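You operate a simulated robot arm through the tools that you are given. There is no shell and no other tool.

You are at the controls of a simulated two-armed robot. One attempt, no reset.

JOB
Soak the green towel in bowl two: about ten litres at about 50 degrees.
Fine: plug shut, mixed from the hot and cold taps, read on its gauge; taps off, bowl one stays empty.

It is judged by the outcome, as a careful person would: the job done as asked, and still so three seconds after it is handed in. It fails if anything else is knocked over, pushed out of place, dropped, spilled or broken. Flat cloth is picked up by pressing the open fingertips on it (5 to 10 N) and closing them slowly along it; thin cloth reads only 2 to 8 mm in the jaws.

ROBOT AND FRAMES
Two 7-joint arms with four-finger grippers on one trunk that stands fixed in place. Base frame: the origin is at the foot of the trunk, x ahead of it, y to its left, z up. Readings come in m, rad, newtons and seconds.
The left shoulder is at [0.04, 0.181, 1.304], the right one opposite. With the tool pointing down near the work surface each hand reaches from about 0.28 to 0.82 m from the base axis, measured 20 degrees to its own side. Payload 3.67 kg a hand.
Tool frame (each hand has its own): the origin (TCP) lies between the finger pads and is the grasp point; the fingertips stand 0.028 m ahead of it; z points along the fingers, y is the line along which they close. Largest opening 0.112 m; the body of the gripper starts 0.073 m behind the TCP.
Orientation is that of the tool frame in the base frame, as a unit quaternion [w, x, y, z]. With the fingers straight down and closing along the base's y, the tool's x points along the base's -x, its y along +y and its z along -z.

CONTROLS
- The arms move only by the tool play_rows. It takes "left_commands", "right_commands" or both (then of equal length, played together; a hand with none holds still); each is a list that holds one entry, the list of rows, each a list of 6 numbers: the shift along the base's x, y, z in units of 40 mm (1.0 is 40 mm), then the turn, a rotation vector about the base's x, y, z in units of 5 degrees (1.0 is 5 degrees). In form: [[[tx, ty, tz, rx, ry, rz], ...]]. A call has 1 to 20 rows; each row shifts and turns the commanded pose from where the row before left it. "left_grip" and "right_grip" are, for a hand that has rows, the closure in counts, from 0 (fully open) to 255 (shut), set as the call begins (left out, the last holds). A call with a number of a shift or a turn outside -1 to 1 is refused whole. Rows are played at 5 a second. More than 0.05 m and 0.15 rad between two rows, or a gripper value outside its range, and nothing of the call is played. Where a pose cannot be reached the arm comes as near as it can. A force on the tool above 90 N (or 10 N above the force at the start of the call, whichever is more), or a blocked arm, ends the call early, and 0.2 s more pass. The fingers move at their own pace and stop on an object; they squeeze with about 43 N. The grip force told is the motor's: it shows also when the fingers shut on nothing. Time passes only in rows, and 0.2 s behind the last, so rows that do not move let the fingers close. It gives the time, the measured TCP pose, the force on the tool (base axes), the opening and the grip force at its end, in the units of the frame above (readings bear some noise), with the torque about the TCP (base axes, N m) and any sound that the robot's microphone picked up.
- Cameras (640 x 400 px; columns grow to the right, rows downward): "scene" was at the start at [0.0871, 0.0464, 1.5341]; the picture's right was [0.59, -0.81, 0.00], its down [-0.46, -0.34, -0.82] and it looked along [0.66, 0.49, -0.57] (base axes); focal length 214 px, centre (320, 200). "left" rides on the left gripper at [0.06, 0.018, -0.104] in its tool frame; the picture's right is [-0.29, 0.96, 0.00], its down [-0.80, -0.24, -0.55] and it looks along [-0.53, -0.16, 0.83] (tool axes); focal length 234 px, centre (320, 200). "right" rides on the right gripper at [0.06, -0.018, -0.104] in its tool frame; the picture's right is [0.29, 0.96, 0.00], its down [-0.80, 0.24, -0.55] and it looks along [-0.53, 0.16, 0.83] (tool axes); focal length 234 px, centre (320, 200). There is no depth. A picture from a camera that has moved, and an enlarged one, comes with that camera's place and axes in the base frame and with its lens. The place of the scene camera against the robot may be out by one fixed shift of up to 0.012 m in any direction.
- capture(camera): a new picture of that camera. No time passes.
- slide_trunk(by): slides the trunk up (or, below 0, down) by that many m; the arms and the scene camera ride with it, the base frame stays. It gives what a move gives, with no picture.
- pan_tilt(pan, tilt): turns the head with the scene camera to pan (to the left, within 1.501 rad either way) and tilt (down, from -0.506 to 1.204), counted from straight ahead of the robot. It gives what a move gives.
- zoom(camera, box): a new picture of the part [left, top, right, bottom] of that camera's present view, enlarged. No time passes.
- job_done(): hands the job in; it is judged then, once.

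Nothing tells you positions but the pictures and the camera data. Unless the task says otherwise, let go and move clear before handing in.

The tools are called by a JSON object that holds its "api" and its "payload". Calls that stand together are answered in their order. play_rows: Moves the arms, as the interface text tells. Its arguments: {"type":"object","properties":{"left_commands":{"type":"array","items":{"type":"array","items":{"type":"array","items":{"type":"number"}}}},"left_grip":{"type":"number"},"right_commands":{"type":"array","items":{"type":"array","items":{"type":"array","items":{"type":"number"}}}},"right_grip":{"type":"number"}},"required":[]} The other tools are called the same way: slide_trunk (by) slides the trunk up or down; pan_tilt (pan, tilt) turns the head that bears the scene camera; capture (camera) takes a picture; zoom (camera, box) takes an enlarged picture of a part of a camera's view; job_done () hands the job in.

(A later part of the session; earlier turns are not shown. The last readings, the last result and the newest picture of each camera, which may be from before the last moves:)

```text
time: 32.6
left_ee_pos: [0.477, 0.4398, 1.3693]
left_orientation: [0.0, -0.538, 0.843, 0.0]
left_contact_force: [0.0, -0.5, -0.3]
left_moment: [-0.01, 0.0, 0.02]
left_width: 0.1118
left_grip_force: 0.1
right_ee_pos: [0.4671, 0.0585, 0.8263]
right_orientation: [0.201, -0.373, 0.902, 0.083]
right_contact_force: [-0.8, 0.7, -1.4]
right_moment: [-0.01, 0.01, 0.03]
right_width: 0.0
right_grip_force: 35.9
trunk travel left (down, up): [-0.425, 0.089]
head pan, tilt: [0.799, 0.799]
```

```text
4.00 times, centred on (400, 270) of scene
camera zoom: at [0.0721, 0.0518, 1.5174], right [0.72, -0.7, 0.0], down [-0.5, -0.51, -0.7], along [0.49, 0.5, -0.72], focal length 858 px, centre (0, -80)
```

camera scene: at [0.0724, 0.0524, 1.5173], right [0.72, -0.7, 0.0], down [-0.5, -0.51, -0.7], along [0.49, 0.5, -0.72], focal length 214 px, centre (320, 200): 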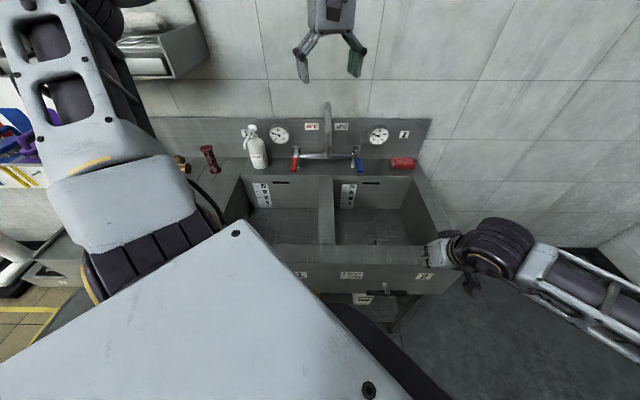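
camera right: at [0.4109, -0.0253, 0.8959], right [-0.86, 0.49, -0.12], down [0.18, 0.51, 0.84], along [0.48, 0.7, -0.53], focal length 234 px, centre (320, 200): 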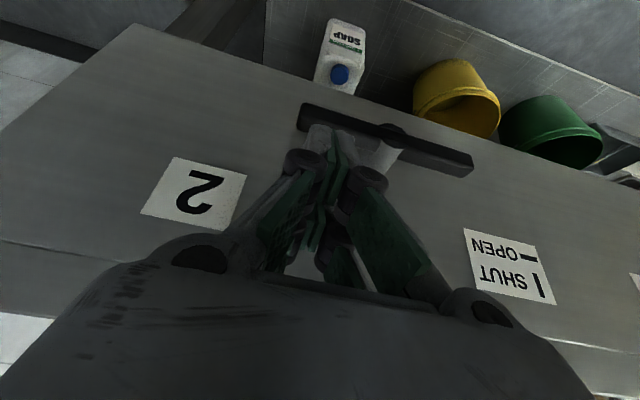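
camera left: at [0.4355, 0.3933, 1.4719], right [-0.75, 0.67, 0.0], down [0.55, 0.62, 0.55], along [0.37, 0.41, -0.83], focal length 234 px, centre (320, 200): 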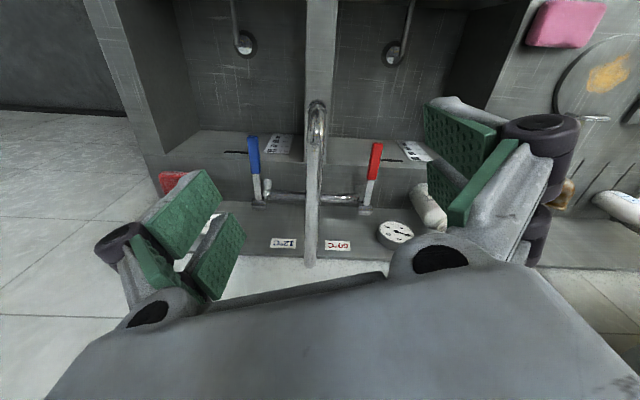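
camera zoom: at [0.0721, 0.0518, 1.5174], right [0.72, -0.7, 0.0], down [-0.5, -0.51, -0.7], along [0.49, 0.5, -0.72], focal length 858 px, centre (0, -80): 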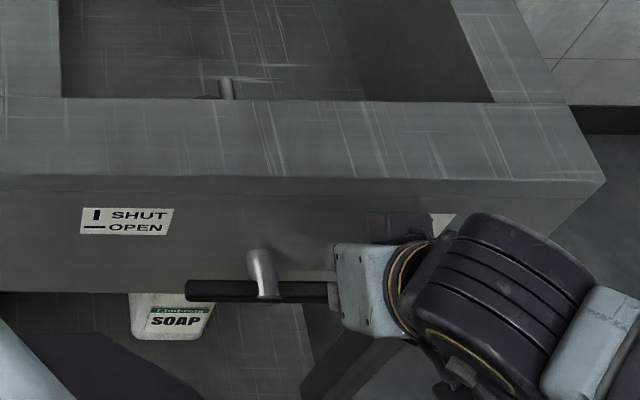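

Fingertips are above the bar's right end. I'll press gently down and check the force.

{"api": "play_rows", "payload": {"right_commands": [[[0, 0, -0.3, 0, 0, 0], [0, 0, -0.3, 0, 0, 0], [0.05, -0.05, -0.45, 0, 0, 0], [0, 0, 0, 0, 0, 0]]]}}

{"api": "zoom", "payload": {"camera": "scene", "box": [320, 220, 480, 320]}}

{"api": "capture", "payload": {"camera": "right"}}

```text
time: 33.6
left_ee_pos: [0.4771, 0.4389, 1.3683]
left_orientation: [0.0, -0.538, 0.843, 0.0]
left_contact_force: [0.4, 0.1, 0.0]
left_moment: [-0.02, -0.01, 0.05]
left_width: 0.1119
left_grip_force: 0.0
right_ee_pos: [0.4682, 0.057, 0.7861]
right_orientation: [0.201, -0.374, 0.902, 0.082]
right_contact_force: [0.0, 0.2, 0.9]
right_moment: [0.02, -0.01, -0.01]
right_width: 0.0
right_grip_force: 36.0
trunk travel left (down, up): [-0.425, 0.089]
head pan, tilt: [0.799, 0.799]
```

```text
4.00 times, centred on (400, 270) of scene
camera zoom: at [0.0722, 0.0519, 1.5174], right [0.72, -0.7, 0.0], down [-0.5, -0.51, -0.7], along [0.49, 0.5, -0.72], focal length 858 px, centre (0, -80)
```

zoom: 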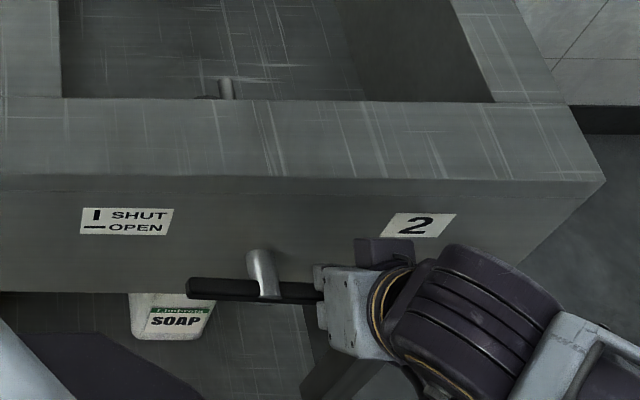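

```text
taken
camera right: at [0.4124, -0.0269, 0.8543], right [-0.86, 0.49, -0.12], down [0.18, 0.51, 0.84], along [0.48, 0.7, -0.53], focal length 234 px, centre (320, 200)
```

right: 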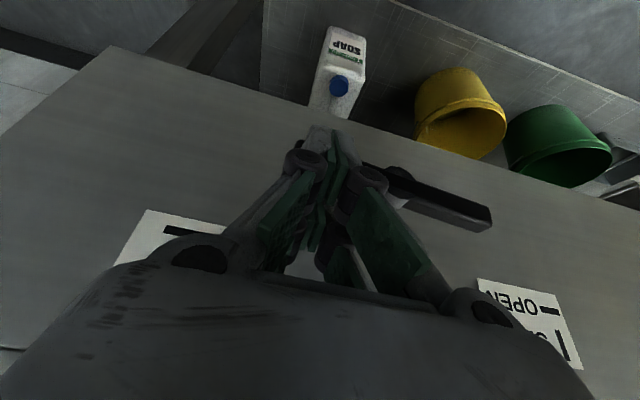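

The left end of the bar has risen slightly with almost no force, so it is turning. I'll continue along the arc.

{"api": "play_rows", "payload": {"right_commands": [[[-0.03, 0.03, -0.3, 0, 0, 0], [-0.03, 0.03, -0.25, 0, 0, 0], [-0.08, 0.08, -0.25, 0, 0, 0], [-0.09, 0.09, -0.22, 0, 0, 0], [0, 0, 0, 0, 0, 0]]]}}

{"api": "zoom", "payload": {"camera": "scene", "box": [320, 220, 480, 320]}}

{"api": "capture", "payload": {"camera": "right"}}

```text
time: 34.8
left_ee_pos: [0.4773, 0.4395, 1.3681]
left_orientation: [0.0, -0.538, 0.843, 0.0]
left_contact_force: [0.5, 0.1, 0.1]
left_moment: [-0.02, 0.01, 0.0]
left_width: 0.1122
left_grip_force: 0.0
right_ee_pos: [0.4575, 0.0665, 0.7441]
right_orientation: [0.2, -0.374, 0.902, 0.083]
right_contact_force: [0.1, -0.3, -0.3]
right_moment: [-0.02, -0.02, 0.0]
right_width: 0.0
right_grip_force: 36.2
trunk travel left (down, up): [-0.425, 0.089]
head pan, tilt: [0.799, 0.799]
```

```text
4.00 times, centred on (400, 270) of scene
camera zoom: at [0.072, 0.0519, 1.5174], right [0.72, -0.7, 0.0], down [-0.5, -0.51, -0.7], along [0.49, 0.5, -0.72], focal length 858 px, centre (0, -80)
```

zoom: 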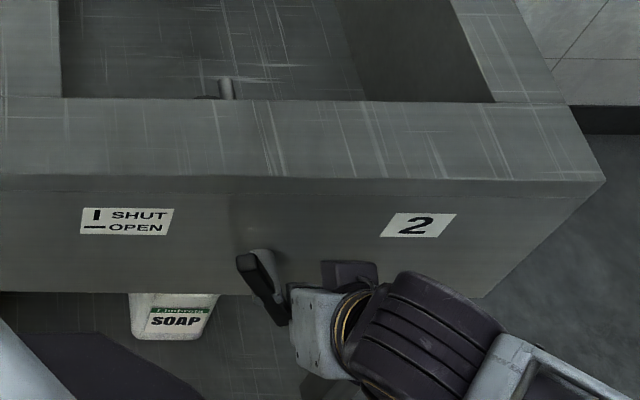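

```text
taken
camera right: at [0.4024, -0.0174, 0.8136], right [-0.86, 0.49, -0.12], down [0.18, 0.51, 0.84], along [0.47, 0.7, -0.53], focal length 234 px, centre (320, 200)
```

right: 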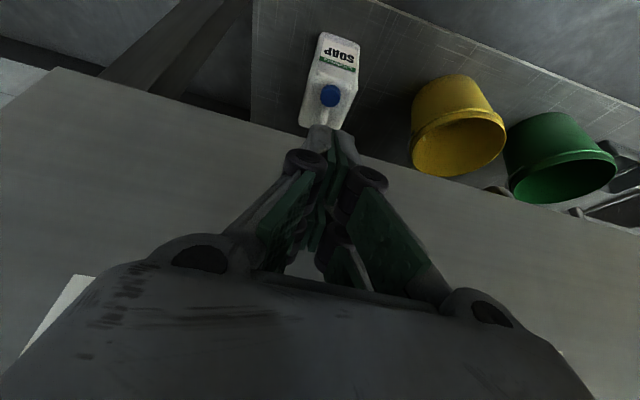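

The handle has turned about 65°. I'll sweep sideways to bring it fully vertical.

{"api": "play_rows", "payload": {"right_commands": [[[-0.1, 0.1, -0.1, 0, 0, 0], [-0.1, 0.1, -0.1, 0, 0, 0], [-0.11, 0.11, -0.05, 0, 0, 0], [-0.11, 0.11, 0, 0, 0, 0], [0, 0, 0, 0, 0, 0]]]}}

{"api": "zoom", "payload": {"camera": "scene", "box": [320, 220, 480, 320]}}

```text
time: 36.0
left_ee_pos: [0.479, 0.4348, 1.3698]
left_orientation: [0.001, -0.539, 0.843, 0.002]
left_contact_force: [-0.2, -0.5, -0.5]
left_moment: [0.02, 0.0, 0.02]
left_width: 0.1121
left_grip_force: 0.1
right_ee_pos: [0.4533, 0.0708, 0.7341]
right_orientation: [0.203, -0.367, 0.904, 0.075]
right_contact_force: [41.8, -49.0, 22.4]
right_moment: [1.78, 1.4, -0.15]
right_width: 0.0002
right_grip_force: 35.9
trunk travel left (down, up): [-0.425, 0.089]
head pan, tilt: [0.799, 0.799]
```

```text
4.00 times, centred on (400, 270) of scene
camera zoom: at [0.0754, 0.0453, 1.5175], right [0.72, -0.7, 0.0], down [-0.5, -0.51, -0.7], along [0.49, 0.5, -0.72], focal length 858 px, centre (0, -80)
```

zoom: 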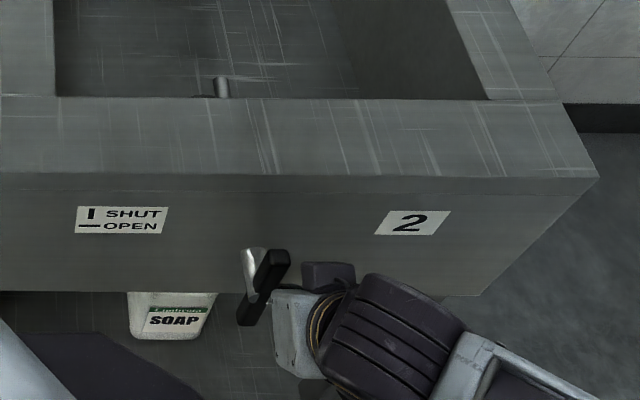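

The handle hit its stop near vertical (about 65 N). I'll back off and check it stays shut.

{"api": "play_rows", "payload": {"right_commands": [[[0.3, -0.3, 0, 0, 0, 0], [0.5, -0.5, 0, 0, 0, 0], [0.6, -0.6, 0.2, 0, 0, 0], [0, -0.2, 0.8, 0, 0, 0], [0, 0, 0.8, 0, 0, 0], [0, 0, 0.8, 0, 0, 0], [0, 0, 0.8, 0, 0, 0], [0, 0, 0.8, 0, 0, 0], [0, 0, 0, 0, 0, 0]]]}}

{"api": "zoom", "payload": {"camera": "scene", "box": [320, 220, 480, 320]}}

{"api": "capture", "payload": {"camera": "right"}}

{"api": "zoom", "payload": {"camera": "left", "box": [160, 0, 480, 200]}}

```text
time: 38.0
left_ee_pos: [0.4772, 0.4399, 1.3682]
left_orientation: [0.0, -0.538, 0.843, -0.001]
left_contact_force: [-0.1, -0.3, -0.1]
left_moment: [0.01, -0.02, -0.05]
left_width: 0.1122
left_grip_force: 0.0
right_ee_pos: [0.4999, 0.017, 0.9038]
right_orientation: [0.2, -0.374, 0.902, 0.083]
right_contact_force: [0.0, 0.0, -0.1]
right_moment: [0.02, 0.01, 0.0]
right_width: 0.0
right_grip_force: 35.7
trunk travel left (down, up): [-0.425, 0.089]
head pan, tilt: [0.799, 0.799]
```

```text
4.00 times, centred on (400, 270) of scene
camera zoom: at [0.0728, 0.0516, 1.5173], right [0.72, -0.7, 0.0], down [-0.5, -0.51, -0.7], along [0.49, 0.5, -0.72], focal length 858 px, centre (0, -80)
```

zoom: 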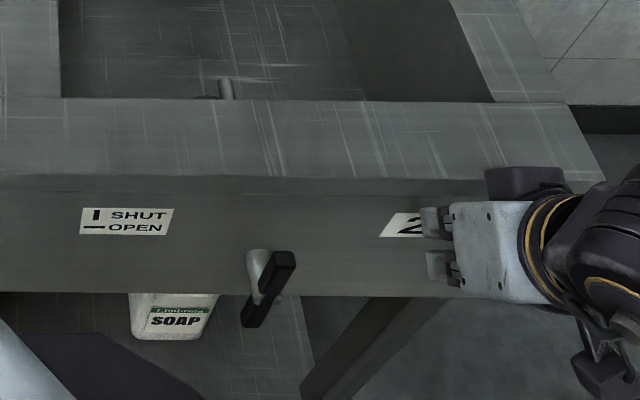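

```text
taken
camera right: at [0.4437, -0.0658, 0.9722], right [-0.86, 0.49, -0.12], down [0.18, 0.51, 0.84], along [0.47, 0.7, -0.53], focal length 234 px, centre (320, 200)
```

right: 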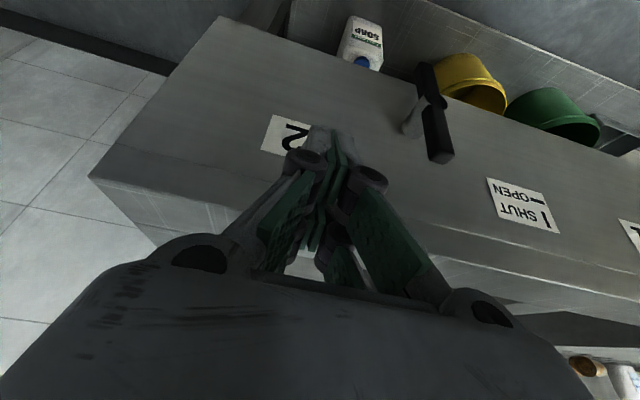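

```text
2.00 times, centred on (320, 100) of left
camera zoom: at [0.4363, 0.3929, 1.4717], right [-0.75, 0.66, 0.0], down [0.55, 0.62, 0.55], along [0.37, 0.41, -0.83], focal length 468 px, centre (320, 400)
```

zoom: 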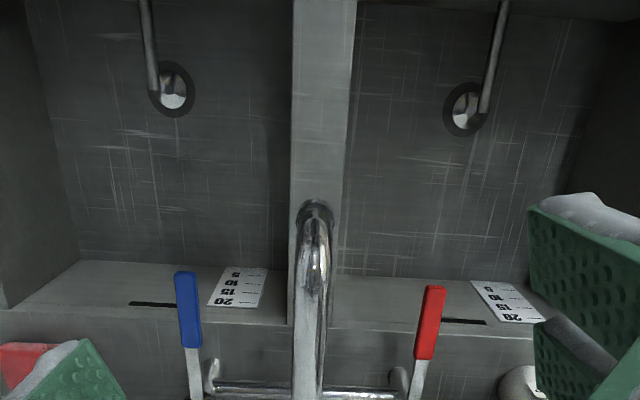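

The handle is vertical. I'll compare the two drain plugs to confirm that bowl two's is shut.

{"api": "zoom", "payload": {"camera": "left", "box": [205, 10, 285, 60]}}

{"api": "zoom", "payload": {"camera": "left", "box": [355, 20, 435, 70]}}

```text
8.00 times, centred on (245, 35) of left
camera zoom: at [0.4363, 0.3929, 1.4717], right [-0.75, 0.66, 0.0], down [0.55, 0.62, 0.55], along [0.37, 0.41, -0.83], focal length 1873 px, centre (920, 1520)
```

zoom: 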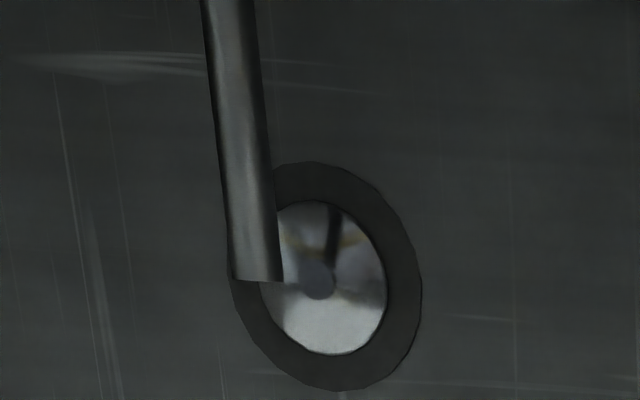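

```text
8.00 times, centred on (395, 45) of left
camera zoom: at [0.4363, 0.3929, 1.4717], right [-0.75, 0.66, 0.0], down [0.55, 0.62, 0.55], along [0.37, 0.41, -0.83], focal length 1873 px, centre (-280, 1440)
```

zoom: 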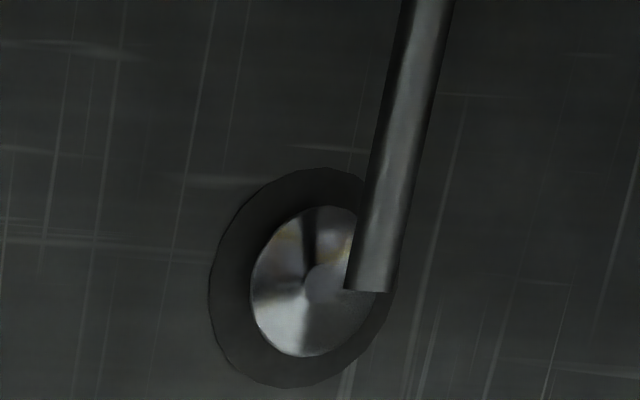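

Plug two is seated (bowl one's is clearly raised and open). Next is the towel: rail centre near (-0.11, 0.62, 0.85), running along the sink direction. I'll take the left hand there, high up first.

{"api": "play_rows", "payload": {"left_commands": [[[-0.95, 0.28, 0, 0, 0, -1], [-0.95, 0.28, 0, 0, 0, -1], [-0.95, 0.28, 0, 0, 0, -1], [-0.95, 0.28, 0, 0, 0, -1], [-0.95, 0.28, 0, 0, 0, 0], [-0.95, 0.28, 0, 0, 0, 0], [-0.95, 0.28, 0, 0, 0, 0], [-0.95, 0.28, 0, 0, 0, 0], [-0.95, 0.28, 0, 0, 0, 0], [-0.95, 0.28, -0.2, 0, 0, 0], [-0.95, 0.28, -0.3, 0, 0, 0], [-0.95, 0.28, -0.4, 0, 0, 0], [-0.95, 0.28, -0.5, 0, 0, 0], [-0.95, 0.28, -0.5, 0, 0, 0], [-0.95, 0.28, -0.5, 0, 0, 0], [0, 0, 0, 0, 0, 0]]]}}

{"api": "capture", "payload": {"camera": "left"}}

{"api": "capture", "payload": {"camera": "scene"}}

```text
time: 41.4
left_ee_pos: [0.0655, 0.6679, 1.2622]
left_orientation: [0.0, -0.384, 0.924, 0.0]
left_contact_force: [0.1, -0.2, 0.4]
left_moment: [0.01, -0.02, 0.02]
left_width: 0.1119
left_grip_force: 0.1
left hand out of reach, approached as far as the arm can: row 10, 11, 12, 13, 14, 15
right_ee_pos: [0.4993, 0.0175, 0.9033]
right_orientation: [0.2, -0.374, 0.902, 0.084]
right_contact_force: [0.6, -0.7, 0.5]
right_moment: [0.0, 0.03, -0.03]
right_width: 0.0001
right_grip_force: 35.8
trunk travel left (down, up): [-0.425, 0.089]
head pan, tilt: [0.799, 0.799]
```

```text
taken
camera left: at [0.0113, 0.638, 1.3665], right [-0.47, 0.88, 0.0], down [0.73, 0.39, 0.55], along [0.49, 0.26, -0.83], focal length 234 px, centre (320, 200)
```

left: 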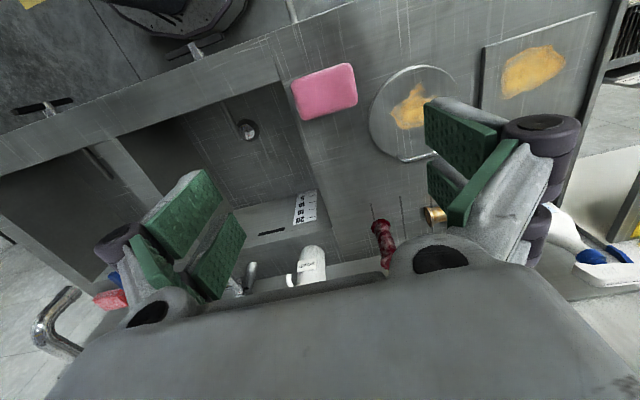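

```text
taken
camera scene: at [0.0725, 0.0514, 1.5174], right [0.72, -0.7, 0.0], down [-0.5, -0.51, -0.7], along [0.49, 0.5, -0.72], focal length 214 px, centre (320, 200)
```

scene: 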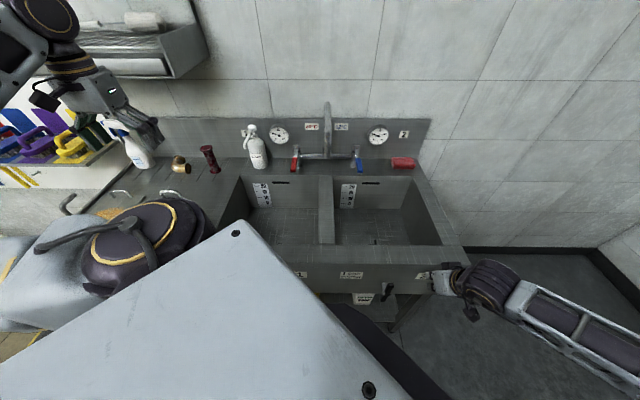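

The left arm can't go further at that height and wrist angle. I'll try turning the wrist toward the arm's natural direction and going lower.

{"api": "play_rows", "payload": {"left_commands": [[[0, 0, -0.5, 0, 0, 1], [0, 0, -0.5, 0, 0, 1], [0, 0, -0.5, 0, 0, 1], [0, 0, -0.5, 0, 0, 1], [0, 0, 0, 0, 0, 1], [0, 0, 0, 0, 0, 1], [0, 0, 0, 0, 0, 1], [0, 0, 0, 0, 0, 1], [0, 0, 0, 0, 0, 0]]]}}

{"api": "capture", "payload": {"camera": "left"}}

```text
time: 43.4
left_ee_pos: [0.0764, 0.6731, 1.1866]
left_orientation: [0.001, -0.676, 0.737, 0.0]
left_contact_force: [0.2, 0.3, 0.4]
left_moment: [-0.01, 0.0, 0.03]
left_width: 0.1121
left_grip_force: 0.1
left hand out of reach, approached as far as the arm can: row 2, 3, 4
right_ee_pos: [0.4997, 0.018, 0.9028]
right_orientation: [0.2, -0.374, 0.902, 0.084]
right_contact_force: [0.8, 0.2, 0.2]
right_moment: [0.02, -0.05, -0.02]
right_width: 0.0
right_grip_force: 35.9
trunk travel left (down, up): [-0.425, 0.089]
head pan, tilt: [0.799, 0.799]
```

```text
taken
camera left: at [0.0537, 0.6159, 1.2899], right [-0.93, 0.37, 0.0], down [0.31, 0.77, 0.55], along [0.2, 0.52, -0.83], focal length 234 px, centre (320, 200)
```

left: 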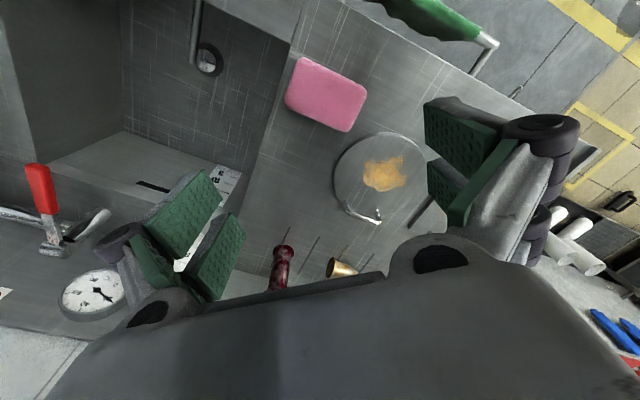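

{"api": "play_rows", "payload": {"left_commands": [[[-0.5, 0, 0, 0, 0, 0], [-0.5, 0, 0, 0, 0, 0], [-0.5, 0, 0, 0, 0, 0], [-0.5, 0, 0, 0, 0, 0], [0, 0, 0, 0, 0, 0]]]}}

{"api": "play_rows", "payload": {"left_commands": [[[0, -0.5, 0, 0, 0, 0], [0, -0.5, 0, 0, 0, 0], [0, 0, -0.5, 0, 0, 0], [0, 0, -0.5, 0, 0, 0], [0, 0, 0, 0, 0, 0]]]}}

```text
time: 44.6
left_ee_pos: [0.0772, 0.6731, 1.1858]
left_orientation: [0.001, -0.677, 0.736, 0.0]
left_contact_force: [-0.4, -0.5, -0.5]
left_moment: [-0.01, -0.04, 0.01]
left_width: 0.1119
left_grip_force: 0.2
left hand out of reach, approached as far as the arm can: row 1, 2, 3, 4
right_ee_pos: [0.499, 0.0186, 0.9031]
right_orientation: [0.2, -0.374, 0.902, 0.084]
right_contact_force: [0.8, 0.0, 0.5]
right_moment: [0.03, -0.01, -0.03]
right_width: 0.0
right_grip_force: 35.5
trunk travel left (down, up): [-0.425, 0.089]
head pan, tilt: [0.799, 0.799]
```

```text
time: 45.8
left_ee_pos: [0.0853, 0.6767, 1.1531]
left_orientation: [0.0, -0.677, 0.736, 0.001]
left_contact_force: [-0.3, -0.7, 1.1]
left_moment: [0.03, 0.0, 0.01]
left_width: 0.112
left_grip_force: 0.1
left hand out of reach, approached as far as the arm can: row 1, 2, 3, 4
right_ee_pos: [0.4991, 0.0169, 0.9043]
right_orientation: [0.2, -0.374, 0.902, 0.084]
right_contact_force: [0.2, 0.3, 0.1]
right_moment: [0.03, 0.01, -0.01]
right_width: 0.0003
right_grip_force: 35.6
trunk travel left (down, up): [-0.425, 0.089]
head pan, tilt: [0.799, 0.799]
```

{"api": "play_rows", "payload": {"left_commands": [[[0.5, -0.5, 0, 0, 0, 1], [0.5, -0.5, 0, 0, 0, 1], [0.5, -0.5, 0, 0, 0, 1], [0.5, -0.5, 0, 0, 0, 1], [0.5, -0.5, 0, 0, 0, 1], [0.5, -0.5, 0, 0, 0, 1], [0, 0, 0, 0, 0, 1], [0, 0, 0, 0, 0, 1]]]}}

{"api": "play_rows", "payload": {"left_commands": [[[-0.8, 0, -0.3, 0, 0, 0], [-0.8, 0, -0.3, 0, 0, 0], [-0.8, 0, -0.3, 0, 0, 0], [-0.8, 0, -0.3, 0, 0, 0], [-0.8, 0, 0, 0, 0, 0], [-0.8, 0, 0, 0, 0, 0]]]}}

{"api": "capture", "payload": {"camera": "left"}}

```text
time: 47.6
left_ee_pos: [0.2064, 0.5559, 1.1532]
left_orientation: [0.001, 0.888, -0.46, 0.0]
left_contact_force: [0.6, 0.3, -0.5]
left_moment: [0.04, -0.03, -0.01]
left_width: 0.1119
left_grip_force: 0.1
right_ee_pos: [0.4997, 0.0183, 0.9029]
right_orientation: [0.2, -0.374, 0.902, 0.083]
right_contact_force: [0.6, -0.3, -0.8]
right_moment: [-0.03, -0.01, -0.02]
right_width: 0.0
right_grip_force: 35.5
trunk travel left (down, up): [-0.425, 0.089]
head pan, tilt: [0.799, 0.799]
```

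```text
time: 49.0
left_ee_pos: [0.1506, 0.5563, 1.1326]
left_orientation: [0.0, 0.887, -0.461, 0.001]
left_contact_force: [-0.2, 0.4, -0.6]
left_moment: [-0.02, -0.03, 0.0]
left_width: 0.112
left_grip_force: 0.1
left hand out of reach, approached as far as the arm can: row 2, 3, 4, 5, 6
right_ee_pos: [0.4992, 0.0175, 0.9035]
right_orientation: [0.199, -0.374, 0.902, 0.083]
right_contact_force: [0.1, -0.5, -0.4]
right_moment: [-0.02, 0.0, 0.0]
right_width: 0.0
right_grip_force: 35.8
trunk travel left (down, up): [-0.425, 0.089]
head pan, tilt: [0.799, 0.799]
```

```text
taken
camera left: at [0.1717, 0.4974, 1.2371], right [-0.95, -0.31, 0.0], down [-0.26, 0.79, 0.55], along [-0.17, 0.53, -0.83], focal length 234 px, centre (320, 200)
```

left: 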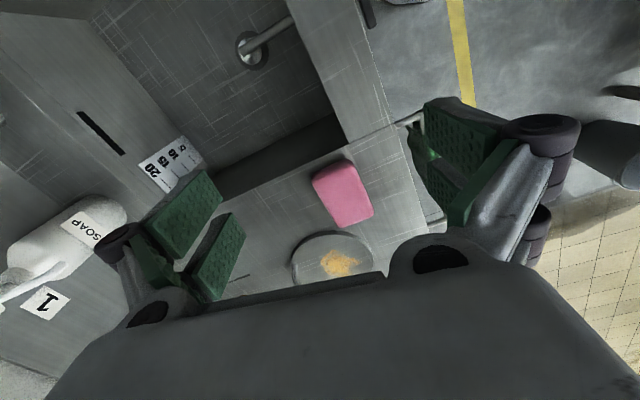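

The left arm hits a limit near (0.15, 0.56). I'll look at the arm itself to understand its posture.

{"api": "pan_tilt", "payload": {"pan": 1.45, "tilt": 0.3}}

{"api": "capture", "payload": {"camera": "scene"}}

{"api": "pan_tilt", "payload": {"pan": 1.45, "tilt": 1.0}}

{"api": "capture", "payload": {"camera": "scene"}}

```text
time: 50.0
left_ee_pos: [0.1519, 0.5558, 1.1336]
left_orientation: [0.001, 0.887, -0.462, 0.0]
left_contact_force: [-0.2, -0.6, -0.2]
left_moment: [0.03, -0.01, -0.03]
left_width: 0.112
left_grip_force: 0.0
right_ee_pos: [0.4994, 0.0177, 0.904]
right_orientation: [0.2, -0.374, 0.902, 0.083]
right_contact_force: [-0.2, -0.4, -0.1]
right_moment: [-0.02, -0.02, -0.01]
right_width: 0.0
right_grip_force: 35.7
trunk travel left (down, up): [-0.425, 0.089]
head pan, tilt: [1.45, 0.3]
```

```text
taken
camera scene: at [0.0273, 0.0867, 1.5617], right [0.99, -0.12, 0.0], down [-0.04, -0.29, -0.96], along [0.12, 0.95, -0.3], focal length 214 px, centre (320, 200)
```

scene: 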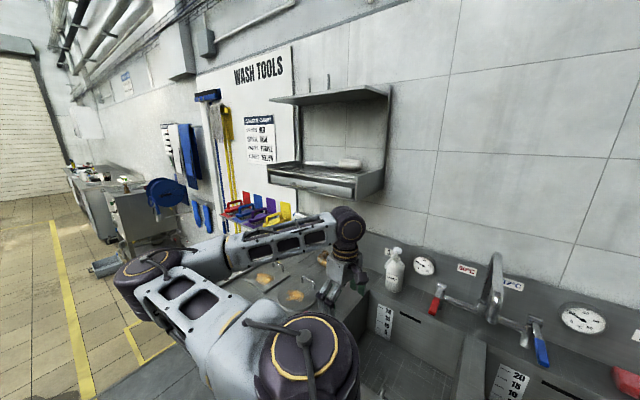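

```text
time: 51.1
left_ee_pos: [0.152, 0.5562, 1.1331]
left_orientation: [0.001, 0.887, -0.461, 0.0]
left_contact_force: [0.1, -1.2, -0.2]
left_moment: [-0.04, 0.01, -0.04]
left_width: 0.1119
left_grip_force: 0.0
right_ee_pos: [0.4984, 0.0179, 0.9028]
right_orientation: [0.2, -0.374, 0.902, 0.083]
right_contact_force: [0.6, -0.2, 0.3]
right_moment: [-0.02, 0.02, 0.02]
right_width: 0.0
right_grip_force: 35.5
trunk travel left (down, up): [-0.425, 0.089]
head pan, tilt: [1.45, 1.0]
```

```text
taken
camera scene: at [0.0242, 0.0633, 1.5023], right [0.99, -0.12, 0.0], down [-0.1, -0.83, -0.54], along [0.06, 0.54, -0.84], focal length 214 px, centre (320, 200)
```

scene: 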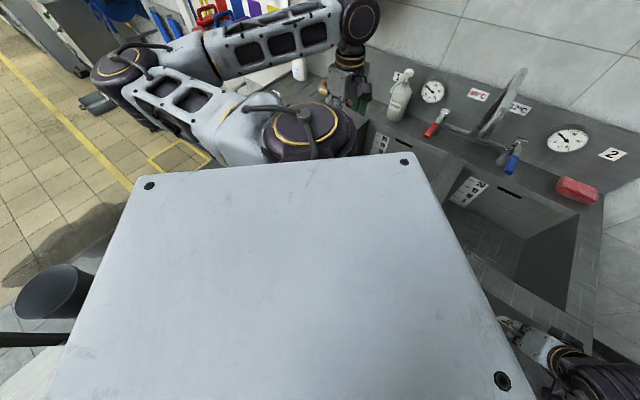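

The picture shows that the shoulder turn is the limit (elbow swung far back). Raising the trunk and leaning the hand out over the drainboard, pointing back at the rail at 45°, should bring the wrist into reach. I'll raise the trunk and turn the hand.

{"api": "slide_trunk", "payload": {"by": 0.085}}

{"api": "play_rows", "payload": {"left_commands": [[[0.1, 0.15, 0, 0, 0, -1], [0.1, 0.15, 0, 0, 0, -1], [0.1, 0.15, 0, 0, 0, -1], [0.1, 0.15, 0, 0, 0, -1], [0.1, 0.15, 0, 0, 0, -1], [0.1, 0.15, 0, 0, 0, -1], [0.1, 0.15, 0, 0, 0, -1], [0.1, 0.15, 0, 0, 0, -1], [0.1, 0.15, 0, 0, 0, -1], [0.1, 0.15, 0, 0, 0, -1], [0.1, 0.15, 0, 0, 0, -1], [0.1, 0.15, 0, 0, 0, -1], [0.1, 0.15, 0, 0, 0, -1], [0.1, 0.15, 0, 0, 0, -1], [0.1, 0.15, 0, 0, 0, -1]]]}}

{"api": "play_rows", "payload": {"left_commands": [[[0, 0, 0, -0.707, 0.707, 0], [0, 0, 0, -0.707, 0.707, 0], [0, 0, 0, -0.707, 0.707, 0], [0, 0, 0, -0.707, 0.707, 0], [0, 0, 0, -0.707, 0.707, 0], [0, 0, 0, -0.707, 0.707, 0], [0, 0, 0, -0.707, 0.707, 0], [0, 0, 0, -0.707, 0.707, 0], [0, 0, 0, -0.707, 0.707, 0], [0, 0, 0, 0, 0, 0]]]}}

{"api": "capture", "payload": {"camera": "left"}}

```text
time: 52.3
left_ee_pos: [0.1521, 0.5569, 1.2171]
left_orientation: [0.0, 0.888, -0.461, 0.0]
left_contact_force: [0.1, 0.3, -0.8]
left_moment: [0.02, -0.02, 0.01]
left_width: 0.112
left_grip_force: 0.0
right_ee_pos: [0.5002, 0.0173, 0.9894]
right_orientation: [0.2, -0.374, 0.902, 0.082]
right_contact_force: [0.1, 0.5, 0.1]
right_moment: [0.0, -0.02, 0.01]
right_width: 0.0001
right_grip_force: 35.5
trunk travel left (down, up): [-0.51, 0.004]
head pan, tilt: [1.45, 1.0]
```

```text
time: 55.5
left_ee_pos: [0.2112, 0.6469, 1.2181]
left_orientation: [0.0, -0.423, 0.906, 0.0]
left_contact_force: [0.2, -1.0, 0.2]
left_moment: [-0.04, -0.01, 0.01]
left_width: 0.112
left_grip_force: 0.0
right_ee_pos: [0.4995, 0.0192, 0.9882]
right_orientation: [0.201, -0.374, 0.901, 0.083]
right_contact_force: [0.0, 0.1, 0.5]
right_moment: [-0.02, -0.01, 0.01]
right_width: 0.0
right_grip_force: 35.8
trunk travel left (down, up): [-0.51, 0.004]
head pan, tilt: [1.45, 1.0]
```

```text
time: 57.7
left_ee_pos: [0.2103, 0.6456, 1.2179]
left_orientation: [-0.359, -0.391, 0.837, -0.131]
left_contact_force: [-0.8, 0.1, -0.7]
left_moment: [-0.01, 0.0, -0.01]
left_width: 0.1122
left_grip_force: 0.2
right_ee_pos: [0.4988, 0.0175, 0.9886]
right_orientation: [0.2, -0.374, 0.902, 0.084]
right_contact_force: [-0.3, 0.2, -0.6]
right_moment: [-0.01, 0.02, 0.01]
right_width: 0.0
right_grip_force: 35.8
trunk travel left (down, up): [-0.51, 0.004]
head pan, tilt: [1.45, 1.0]
```

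```text
taken
camera left: at [0.2238, 0.6775, 1.335], right [-0.59, 0.79, -0.14], down [0.8, 0.57, -0.18], along [-0.06, -0.22, -0.97], focal length 234 px, centre (320, 200)
```

left: 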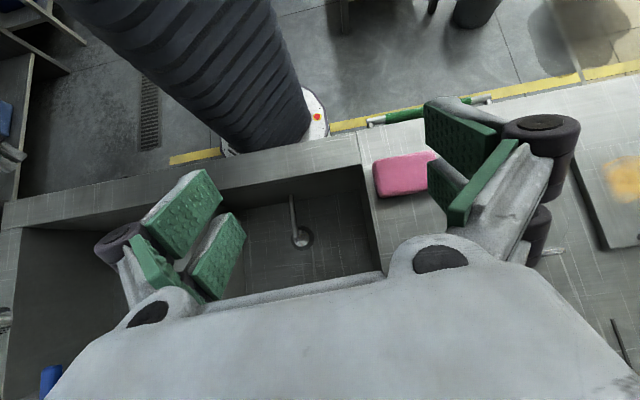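

{"api": "play_rows", "payload": {"left_commands": [[[-0.6, 0.3, -0.5, 0, 0, -1], [-0.7, 0.2, -0.6, 0, 0, 0], [-0.7, 0.1, -0.6, 0, 0, 0], [-0.8, 0, -0.6, 0, 0, 0], [-0.8, 0, -0.6, 0, 0, 0], [-0.8, 0, -0.6, 0, 0, 0], [-0.8, 0, -0.5, 0, 0, 0], [0, 0, 0, 0, 0, 0]]]}}

{"api": "capture", "payload": {"camera": "left"}}

{"api": "capture", "payload": {"camera": "scene"}}

```text
time: 59.5
left_ee_pos: [0.0035, 0.6708, 1.0568]
left_orientation: [-0.364, -0.354, 0.854, -0.115]
left_contact_force: [-0.2, -0.6, 0.1]
left_moment: [0.04, -0.02, 0.0]
left_width: 0.112
left_grip_force: 0.1
right_ee_pos: [0.5001, 0.0182, 0.9883]
right_orientation: [0.199, -0.375, 0.902, 0.084]
right_contact_force: [0.7, -0.2, -0.4]
right_moment: [0.02, 0.01, 0.01]
right_width: 0.0
right_grip_force: 35.2
trunk travel left (down, up): [-0.51, 0.004]
head pan, tilt: [1.45, 1.0]
```

```text
taken
camera left: at [0.0185, 0.6995, 1.1744], right [-0.52, 0.84, -0.14], down [0.85, 0.49, -0.18], along [-0.08, -0.22, -0.97], focal length 234 px, centre (320, 200)
```

left: 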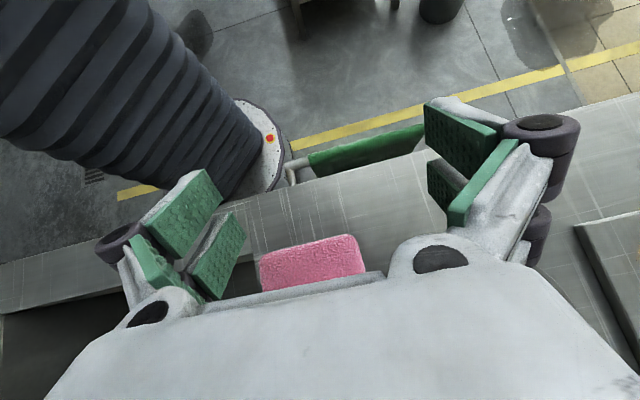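

```text
taken
camera scene: at [0.0245, 0.063, 1.5869], right [0.99, -0.12, 0.0], down [-0.1, -0.84, -0.54], along [0.06, 0.54, -0.84], focal length 214 px, centre (320, 200)
```

scene: 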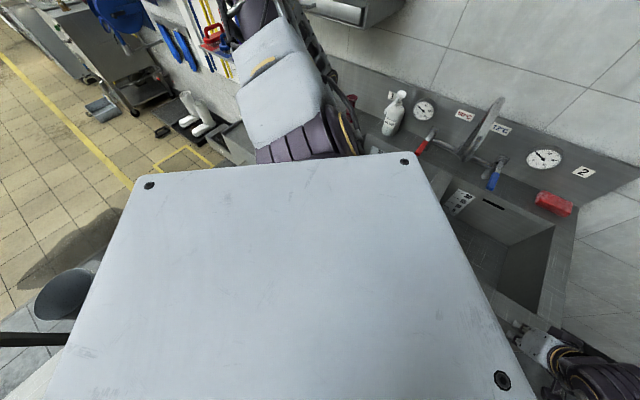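

The hand now reaches over the drainboard. I'll zoom in to fix the rail and the towel precisely.

{"api": "zoom", "payload": {"camera": "left", "box": [250, 90, 450, 215]}}

```text
3.20 times, centred on (350, 152) of left
camera zoom: at [0.0185, 0.6995, 1.1744], right [-0.52, 0.84, -0.14], down [0.85, 0.49, -0.18], along [-0.08, -0.22, -0.97], focal length 749 px, centre (224, 352)
```

zoom: 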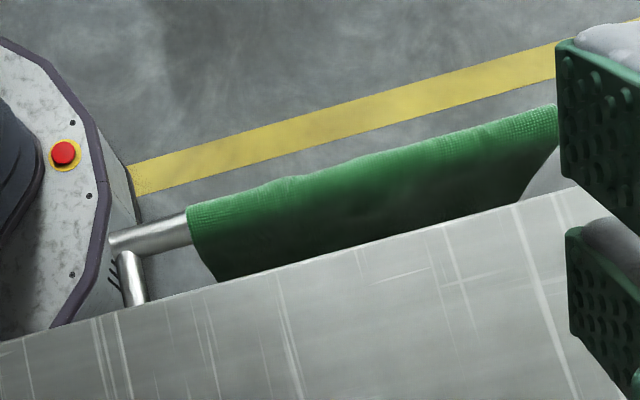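

The rail is at about q = 0.355 from me toward the wall and z ≈ 0.807, and the rim in front of it is higher (0.89), so the hand must come in steeper, about 25° from vertical. I'll re-tilt, level the fingers and move to a hover.

{"api": "play_rows", "payload": {"left_commands": [[[0, 0, 0, -0.495, -0.495, 0], [0, 0, 0, 0.707, -0.707, 0], [0, 0, 0, 0.707, -0.707, 0], [0, 0, 0, 0.707, -0.707, 0], [0, 0, 0, 0.707, -0.707, 0], [-0.5, -0.1, -0.5, 0, 0, 0], [-0.6, -0.1, -0.6, 0, 0, 0], [-0.6, -0.1, -0.6, 0, 0, 0], [-0.6, -0.1, -0.6, 0, 0, 0], [0, 0, 0, 0, 0, 0]]]}}

{"api": "capture", "payload": {"camera": "left"}}

```text
time: 61.7
left_ee_pos: [-0.0892, 0.6553, 0.9645]
left_orientation: [-0.201, -0.364, 0.906, -0.076]
left_contact_force: [-0.4, -0.7, 0.1]
left_moment: [0.0, -0.02, 0.03]
left_width: 0.1122
left_grip_force: 0.1
right_ee_pos: [0.4995, 0.0175, 0.9875]
right_orientation: [0.2, -0.374, 0.902, 0.082]
right_contact_force: [-1.1, -0.8, 0.2]
right_moment: [-0.04, -0.02, -0.01]
right_width: 0.0
right_grip_force: 35.9
trunk travel left (down, up): [-0.51, 0.004]
head pan, tilt: [1.45, 1.0]
```

```text
taken
camera left: at [-0.1076, 0.6597, 1.085], right [-0.47, 0.87, -0.11], down [0.86, 0.49, 0.17], along [0.2, -0.02, -0.98], focal length 234 px, centre (320, 200)
```

left: 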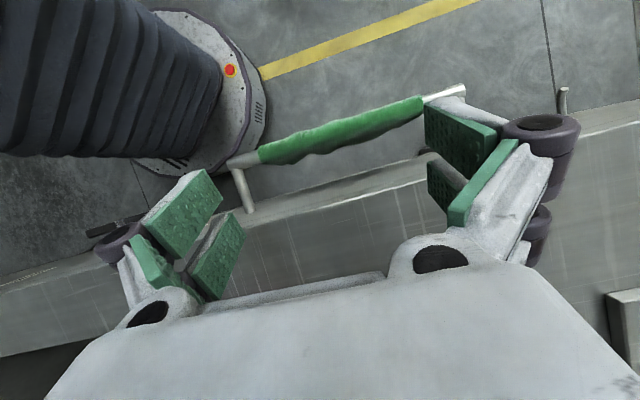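

Rail ends confirmed; the towel covers the middle 0.19 m. I'll set the fingers to about 0.07 m apart and lower to 3 cm above the bar.

{"api": "play_rows", "payload": {"left_commands": [[[-0.085, -0.054, -0.575, 0, 0, 0], [-0.085, -0.054, -0.575, 0, 0, 0], [-0.085, -0.054, -0.575, 0, 0, 0], [-0.085, -0.054, -0.575, 0, 0, 0], [0, 0, 0, 0, 0, 0]]], "left_grip": 96}}

{"api": "capture", "payload": {"camera": "left"}}

```text
time: 62.7
left_ee_pos: [-0.1008, 0.6441, 0.8836]
left_orientation: [-0.202, -0.365, 0.906, -0.076]
left_contact_force: [9.7, -13.5, 40.4]
left_moment: [2.34, 0.24, -1.02]
left_width: 0.0696
left_grip_force: 0.0
right_ee_pos: [0.501, 0.0151, 0.9872]
right_orientation: [0.2, -0.374, 0.902, 0.084]
right_contact_force: [0.2, 0.7, -0.9]
right_moment: [-0.02, 0.0, -0.01]
right_width: 0.0002
right_grip_force: 35.9
trunk travel left (down, up): [-0.51, 0.004]
head pan, tilt: [1.45, 1.0]
stopped in row 5 (left hand): the force on the tool passed its limit at 115 N (the readings are from after the stop); the commanded pose is now the measured one
```

```text
taken
camera left: at [-0.1204, 0.6501, 1.0021], right [-0.47, 0.87, -0.11], down [0.86, 0.49, 0.16], along [0.2, -0.02, -0.98], focal length 234 px, centre (320, 200)
```

left: 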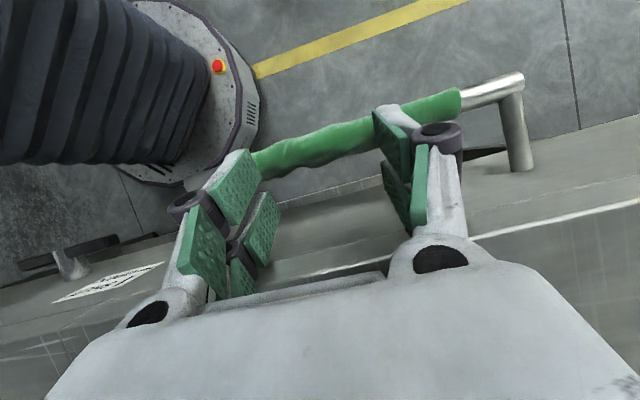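

The hand's knuckles touched the drainboard's raised rim (the fingertips are still 4 cm above the bar). I'll back up and make the hand steeper.

{"api": "play_rows", "payload": {"left_commands": [[[0, 0, 0.5, 0, 0, 0], [0, 0, 0.8, 0, 0, 0], [0, 0, 0.2, 0.707, -0.707, 0], [0, 0, 0, 0.707, -0.707, 0], [0, 0, 0, 0.707, -0.707, 0], [-0.2, -0.2, 0, 0, 0, 0], [0, 0, 0, 0, 0, 0]]]}}

{"api": "capture", "payload": {"camera": "left"}}

```text
time: 64.3
left_ee_pos: [-0.1102, 0.6387, 0.9402]
left_orientation: [-0.083, -0.372, 0.924, -0.026]
left_contact_force: [-0.1, -0.9, 0.9]
left_moment: [0.0, -0.01, -0.01]
left_width: 0.0699
left_grip_force: 0.0
right_ee_pos: [0.4991, 0.019, 0.9884]
right_orientation: [0.199, -0.374, 0.902, 0.083]
right_contact_force: [0.0, -0.4, 0.1]
right_moment: [-0.02, -0.01, 0.0]
right_width: 0.0
right_grip_force: 35.4
trunk travel left (down, up): [-0.51, 0.004]
head pan, tilt: [1.45, 1.0]
```

```text
taken
camera left: at [-0.1512, 0.6234, 1.0531], right [-0.46, 0.89, -0.04], down [0.8, 0.43, 0.41], along [0.38, 0.16, -0.91], focal length 234 px, centre (320, 200)
```

left: 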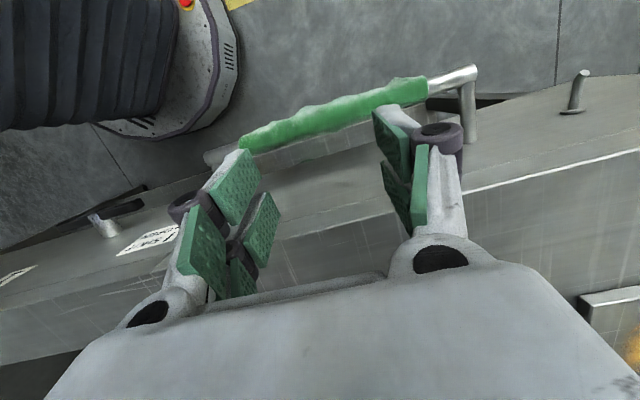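

Steeper pose is reachable (10° tilt). I'll come down toward the bar again, stopping 2.5 cm above it.

{"api": "play_rows", "payload": {"left_commands": [[[-0.11, -0.11, -0.4, 0, 0, 0], [-0.11, -0.11, -0.4, 0, 0, 0], [0, 0, -0.4, 0, 0, 0], [0, 0, -0.4, 0, 0, 0], [0, 0, 0, 0, 0, 0]]]}}

{"api": "capture", "payload": {"camera": "left"}}

```text
time: 65.5
left_ee_pos: [-0.1193, 0.6304, 0.8767]
left_orientation: [-0.083, -0.372, 0.924, -0.026]
left_contact_force: [0.7, -0.2, -0.4]
left_moment: [0.01, 0.01, -0.02]
left_width: 0.0699
left_grip_force: 0.1
right_ee_pos: [0.4984, 0.0186, 0.9881]
right_orientation: [0.2, -0.374, 0.902, 0.084]
right_contact_force: [1.3, -0.2, 1.1]
right_moment: [-0.01, 0.0, 0.0]
right_width: 0.0
right_grip_force: 35.6
trunk travel left (down, up): [-0.51, 0.004]
head pan, tilt: [1.45, 1.0]
```

```text
taken
camera left: at [-0.1599, 0.6145, 0.9886], right [-0.46, 0.89, -0.04], down [0.8, 0.43, 0.41], along [0.38, 0.16, -0.91], focal length 234 px, centre (320, 200)
```

left: 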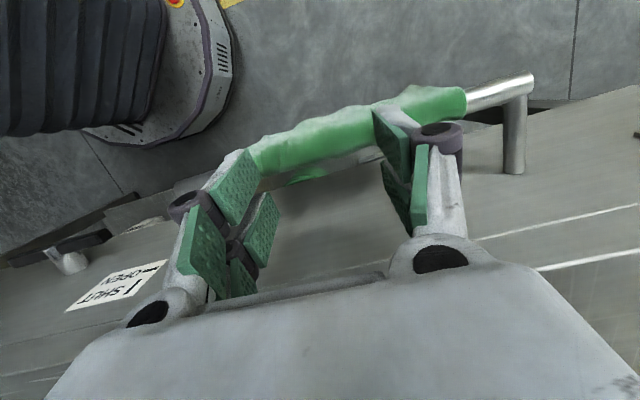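

Clear of the rim now, and the bar lies right under the fingertips. I'll go down in small steps until I feel the cloth.

{"api": "play_rows", "payload": {"left_commands": [[[-0.03, -0.03, -0.2, 0, 0, 0], [-0.03, -0.03, -0.2, 0, 0, 0], [0, 0, -0.12, 0, 0, 0], [0, 0, 0, 0, 0, 0]]]}}

{"api": "play_rows", "payload": {"left_commands": [[[0, 0, -0.06, 0, 0, 0], [0, 0, 0, 0, 0, 0]]]}}

{"api": "play_rows", "payload": {"left_commands": [[[0, 0, -0.06, 0, 0, 0], [0, 0, 0, 0, 0, 0]]]}}

{"api": "capture", "payload": {"camera": "left"}}

```text
time: 66.5
left_ee_pos: [-0.1225, 0.6294, 0.8555]
left_orientation: [-0.083, -0.373, 0.924, -0.026]
left_contact_force: [0.4, 0.5, 0.1]
left_moment: [0.02, 0.01, 0.02]
left_width: 0.0701
left_grip_force: 0.1
right_ee_pos: [0.5002, 0.0186, 0.9874]
right_orientation: [0.2, -0.374, 0.902, 0.084]
right_contact_force: [0.4, 0.5, 0.0]
right_moment: [0.0, 0.0, 0.02]
right_width: 0.0
right_grip_force: 35.9
trunk travel left (down, up): [-0.51, 0.004]
head pan, tilt: [1.45, 1.0]
```

```text
time: 67.1
left_ee_pos: [-0.1222, 0.6272, 0.8543]
left_orientation: [-0.083, -0.373, 0.924, -0.025]
left_contact_force: [0.0, -0.3, 0.4]
left_moment: [0.02, 0.0, 0.0]
left_width: 0.07
left_grip_force: 0.0
right_ee_pos: [0.4995, 0.0178, 0.9878]
right_orientation: [0.199, -0.375, 0.902, 0.084]
right_contact_force: [0.0, -0.6, 0.2]
right_moment: [0.05, 0.03, 0.03]
right_width: 0.0
right_grip_force: 35.7
trunk travel left (down, up): [-0.51, 0.004]
head pan, tilt: [1.45, 1.0]
```

```text
time: 67.7
left_ee_pos: [-0.1214, 0.6284, 0.8511]
left_orientation: [-0.083, -0.373, 0.924, -0.026]
left_contact_force: [-0.1, -0.5, -0.3]
left_moment: [0.01, 0.02, 0.03]
left_width: 0.0697
left_grip_force: 0.0
right_ee_pos: [0.4998, 0.0187, 0.9886]
right_orientation: [0.2, -0.375, 0.901, 0.084]
right_contact_force: [0.1, -0.3, -0.1]
right_moment: [0.01, 0.03, 0.02]
right_width: 0.0
right_grip_force: 35.1
trunk travel left (down, up): [-0.51, 0.004]
head pan, tilt: [1.45, 1.0]
```

```text
taken
camera left: at [-0.1626, 0.6121, 0.9639], right [-0.46, 0.89, -0.04], down [0.8, 0.43, 0.41], along [0.38, 0.16, -0.91], focal length 234 px, centre (320, 200)
```

left: 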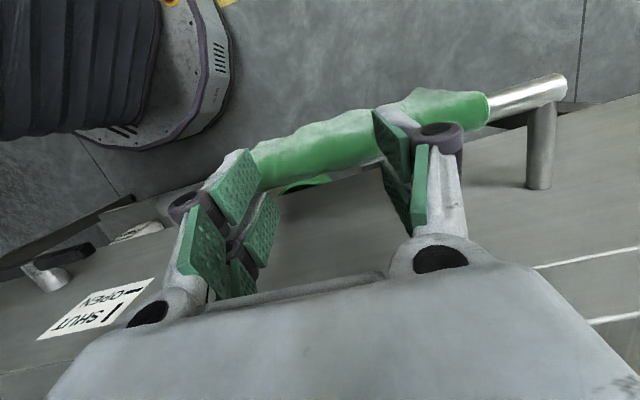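

No contact yet, and the bar's centre sits about 7 mm nearer the robot than the tips. I'll shift over and continue down.

{"api": "play_rows", "payload": {"left_commands": [[[-0.13, -0.13, 0, 0, 0, 0], [0, 0, 0, 0, 0, 0]]]}}

{"api": "play_rows", "payload": {"left_commands": [[[0, 0, -0.06, 0, 0, 0], [0, 0, 0, 0, 0, 0]]]}}

{"api": "play_rows", "payload": {"left_commands": [[[0, 0, -0.06, 0, 0, 0], [0, 0, 0, 0, 0, 0]]]}}

{"api": "play_rows", "payload": {"left_commands": [[[0, 0, -0.06, 0, 0, 0], [0, 0, 0, 0, 0, 0]]]}}

{"api": "capture", "payload": {"camera": "left"}}

```text
time: 68.3
left_ee_pos: [-0.1252, 0.6222, 0.8518]
left_orientation: [-0.083, -0.374, 0.923, -0.026]
left_contact_force: [-0.3, -0.2, 0.0]
left_moment: [-0.02, 0.02, -0.02]
left_width: 0.0699
left_grip_force: 0.0
right_ee_pos: [0.4992, 0.019, 0.9894]
right_orientation: [0.2, -0.375, 0.901, 0.084]
right_contact_force: [0.8, 0.2, 1.4]
right_moment: [0.03, 0.04, -0.01]
right_width: 0.0
right_grip_force: 35.6
trunk travel left (down, up): [-0.51, 0.004]
head pan, tilt: [1.45, 1.0]
```

```text
time: 68.9
left_ee_pos: [-0.1259, 0.6222, 0.8486]
left_orientation: [-0.082, -0.373, 0.924, -0.026]
left_contact_force: [0.0, 0.7, 0.1]
left_moment: [-0.05, 0.01, -0.02]
left_width: 0.0698
left_grip_force: 0.0
right_ee_pos: [0.499, 0.0196, 0.987]
right_orientation: [0.199, -0.375, 0.902, 0.084]
right_contact_force: [0.1, 0.1, 0.3]
right_moment: [-0.02, 0.0, -0.02]
right_width: 0.0
right_grip_force: 35.7
trunk travel left (down, up): [-0.51, 0.004]
head pan, tilt: [1.45, 1.0]
```

```text
time: 69.5
left_ee_pos: [-0.1267, 0.6231, 0.8463]
left_orientation: [-0.083, -0.372, 0.924, -0.026]
left_contact_force: [-0.6, 0.4, 0.4]
left_moment: [0.0, 0.02, -0.03]
left_width: 0.0697
left_grip_force: 0.1
right_ee_pos: [0.4992, 0.0186, 0.9885]
right_orientation: [0.2, -0.375, 0.901, 0.084]
right_contact_force: [-0.2, 0.4, -0.3]
right_moment: [-0.01, 0.01, 0.0]
right_width: 0.0
right_grip_force: 36.1
trunk travel left (down, up): [-0.51, 0.004]
head pan, tilt: [1.45, 1.0]
```

```text
time: 70.1
left_ee_pos: [-0.1256, 0.6227, 0.8434]
left_orientation: [-0.082, -0.372, 0.924, -0.026]
left_contact_force: [0.0, -1.1, 0.6]
left_moment: [0.0, 0.02, 0.02]
left_width: 0.0703
left_grip_force: 0.1
right_ee_pos: [0.5, 0.0188, 0.9876]
right_orientation: [0.2, -0.375, 0.901, 0.083]
right_contact_force: [-0.5, -0.2, -0.5]
right_moment: [0.0, 0.05, 0.0]
right_width: 0.0
right_grip_force: 36.1
trunk travel left (down, up): [-0.51, 0.004]
head pan, tilt: [1.45, 1.0]
```

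```text
taken
camera left: at [-0.1678, 0.607, 0.9565], right [-0.46, 0.89, -0.04], down [0.8, 0.43, 0.41], along [0.38, 0.16, -0.91], focal length 234 px, centre (320, 200)
```

left: 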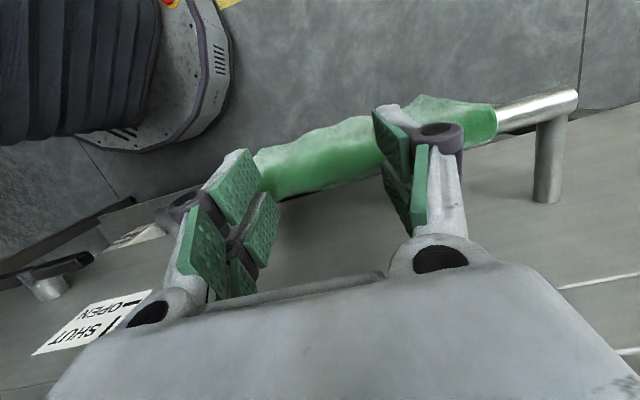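

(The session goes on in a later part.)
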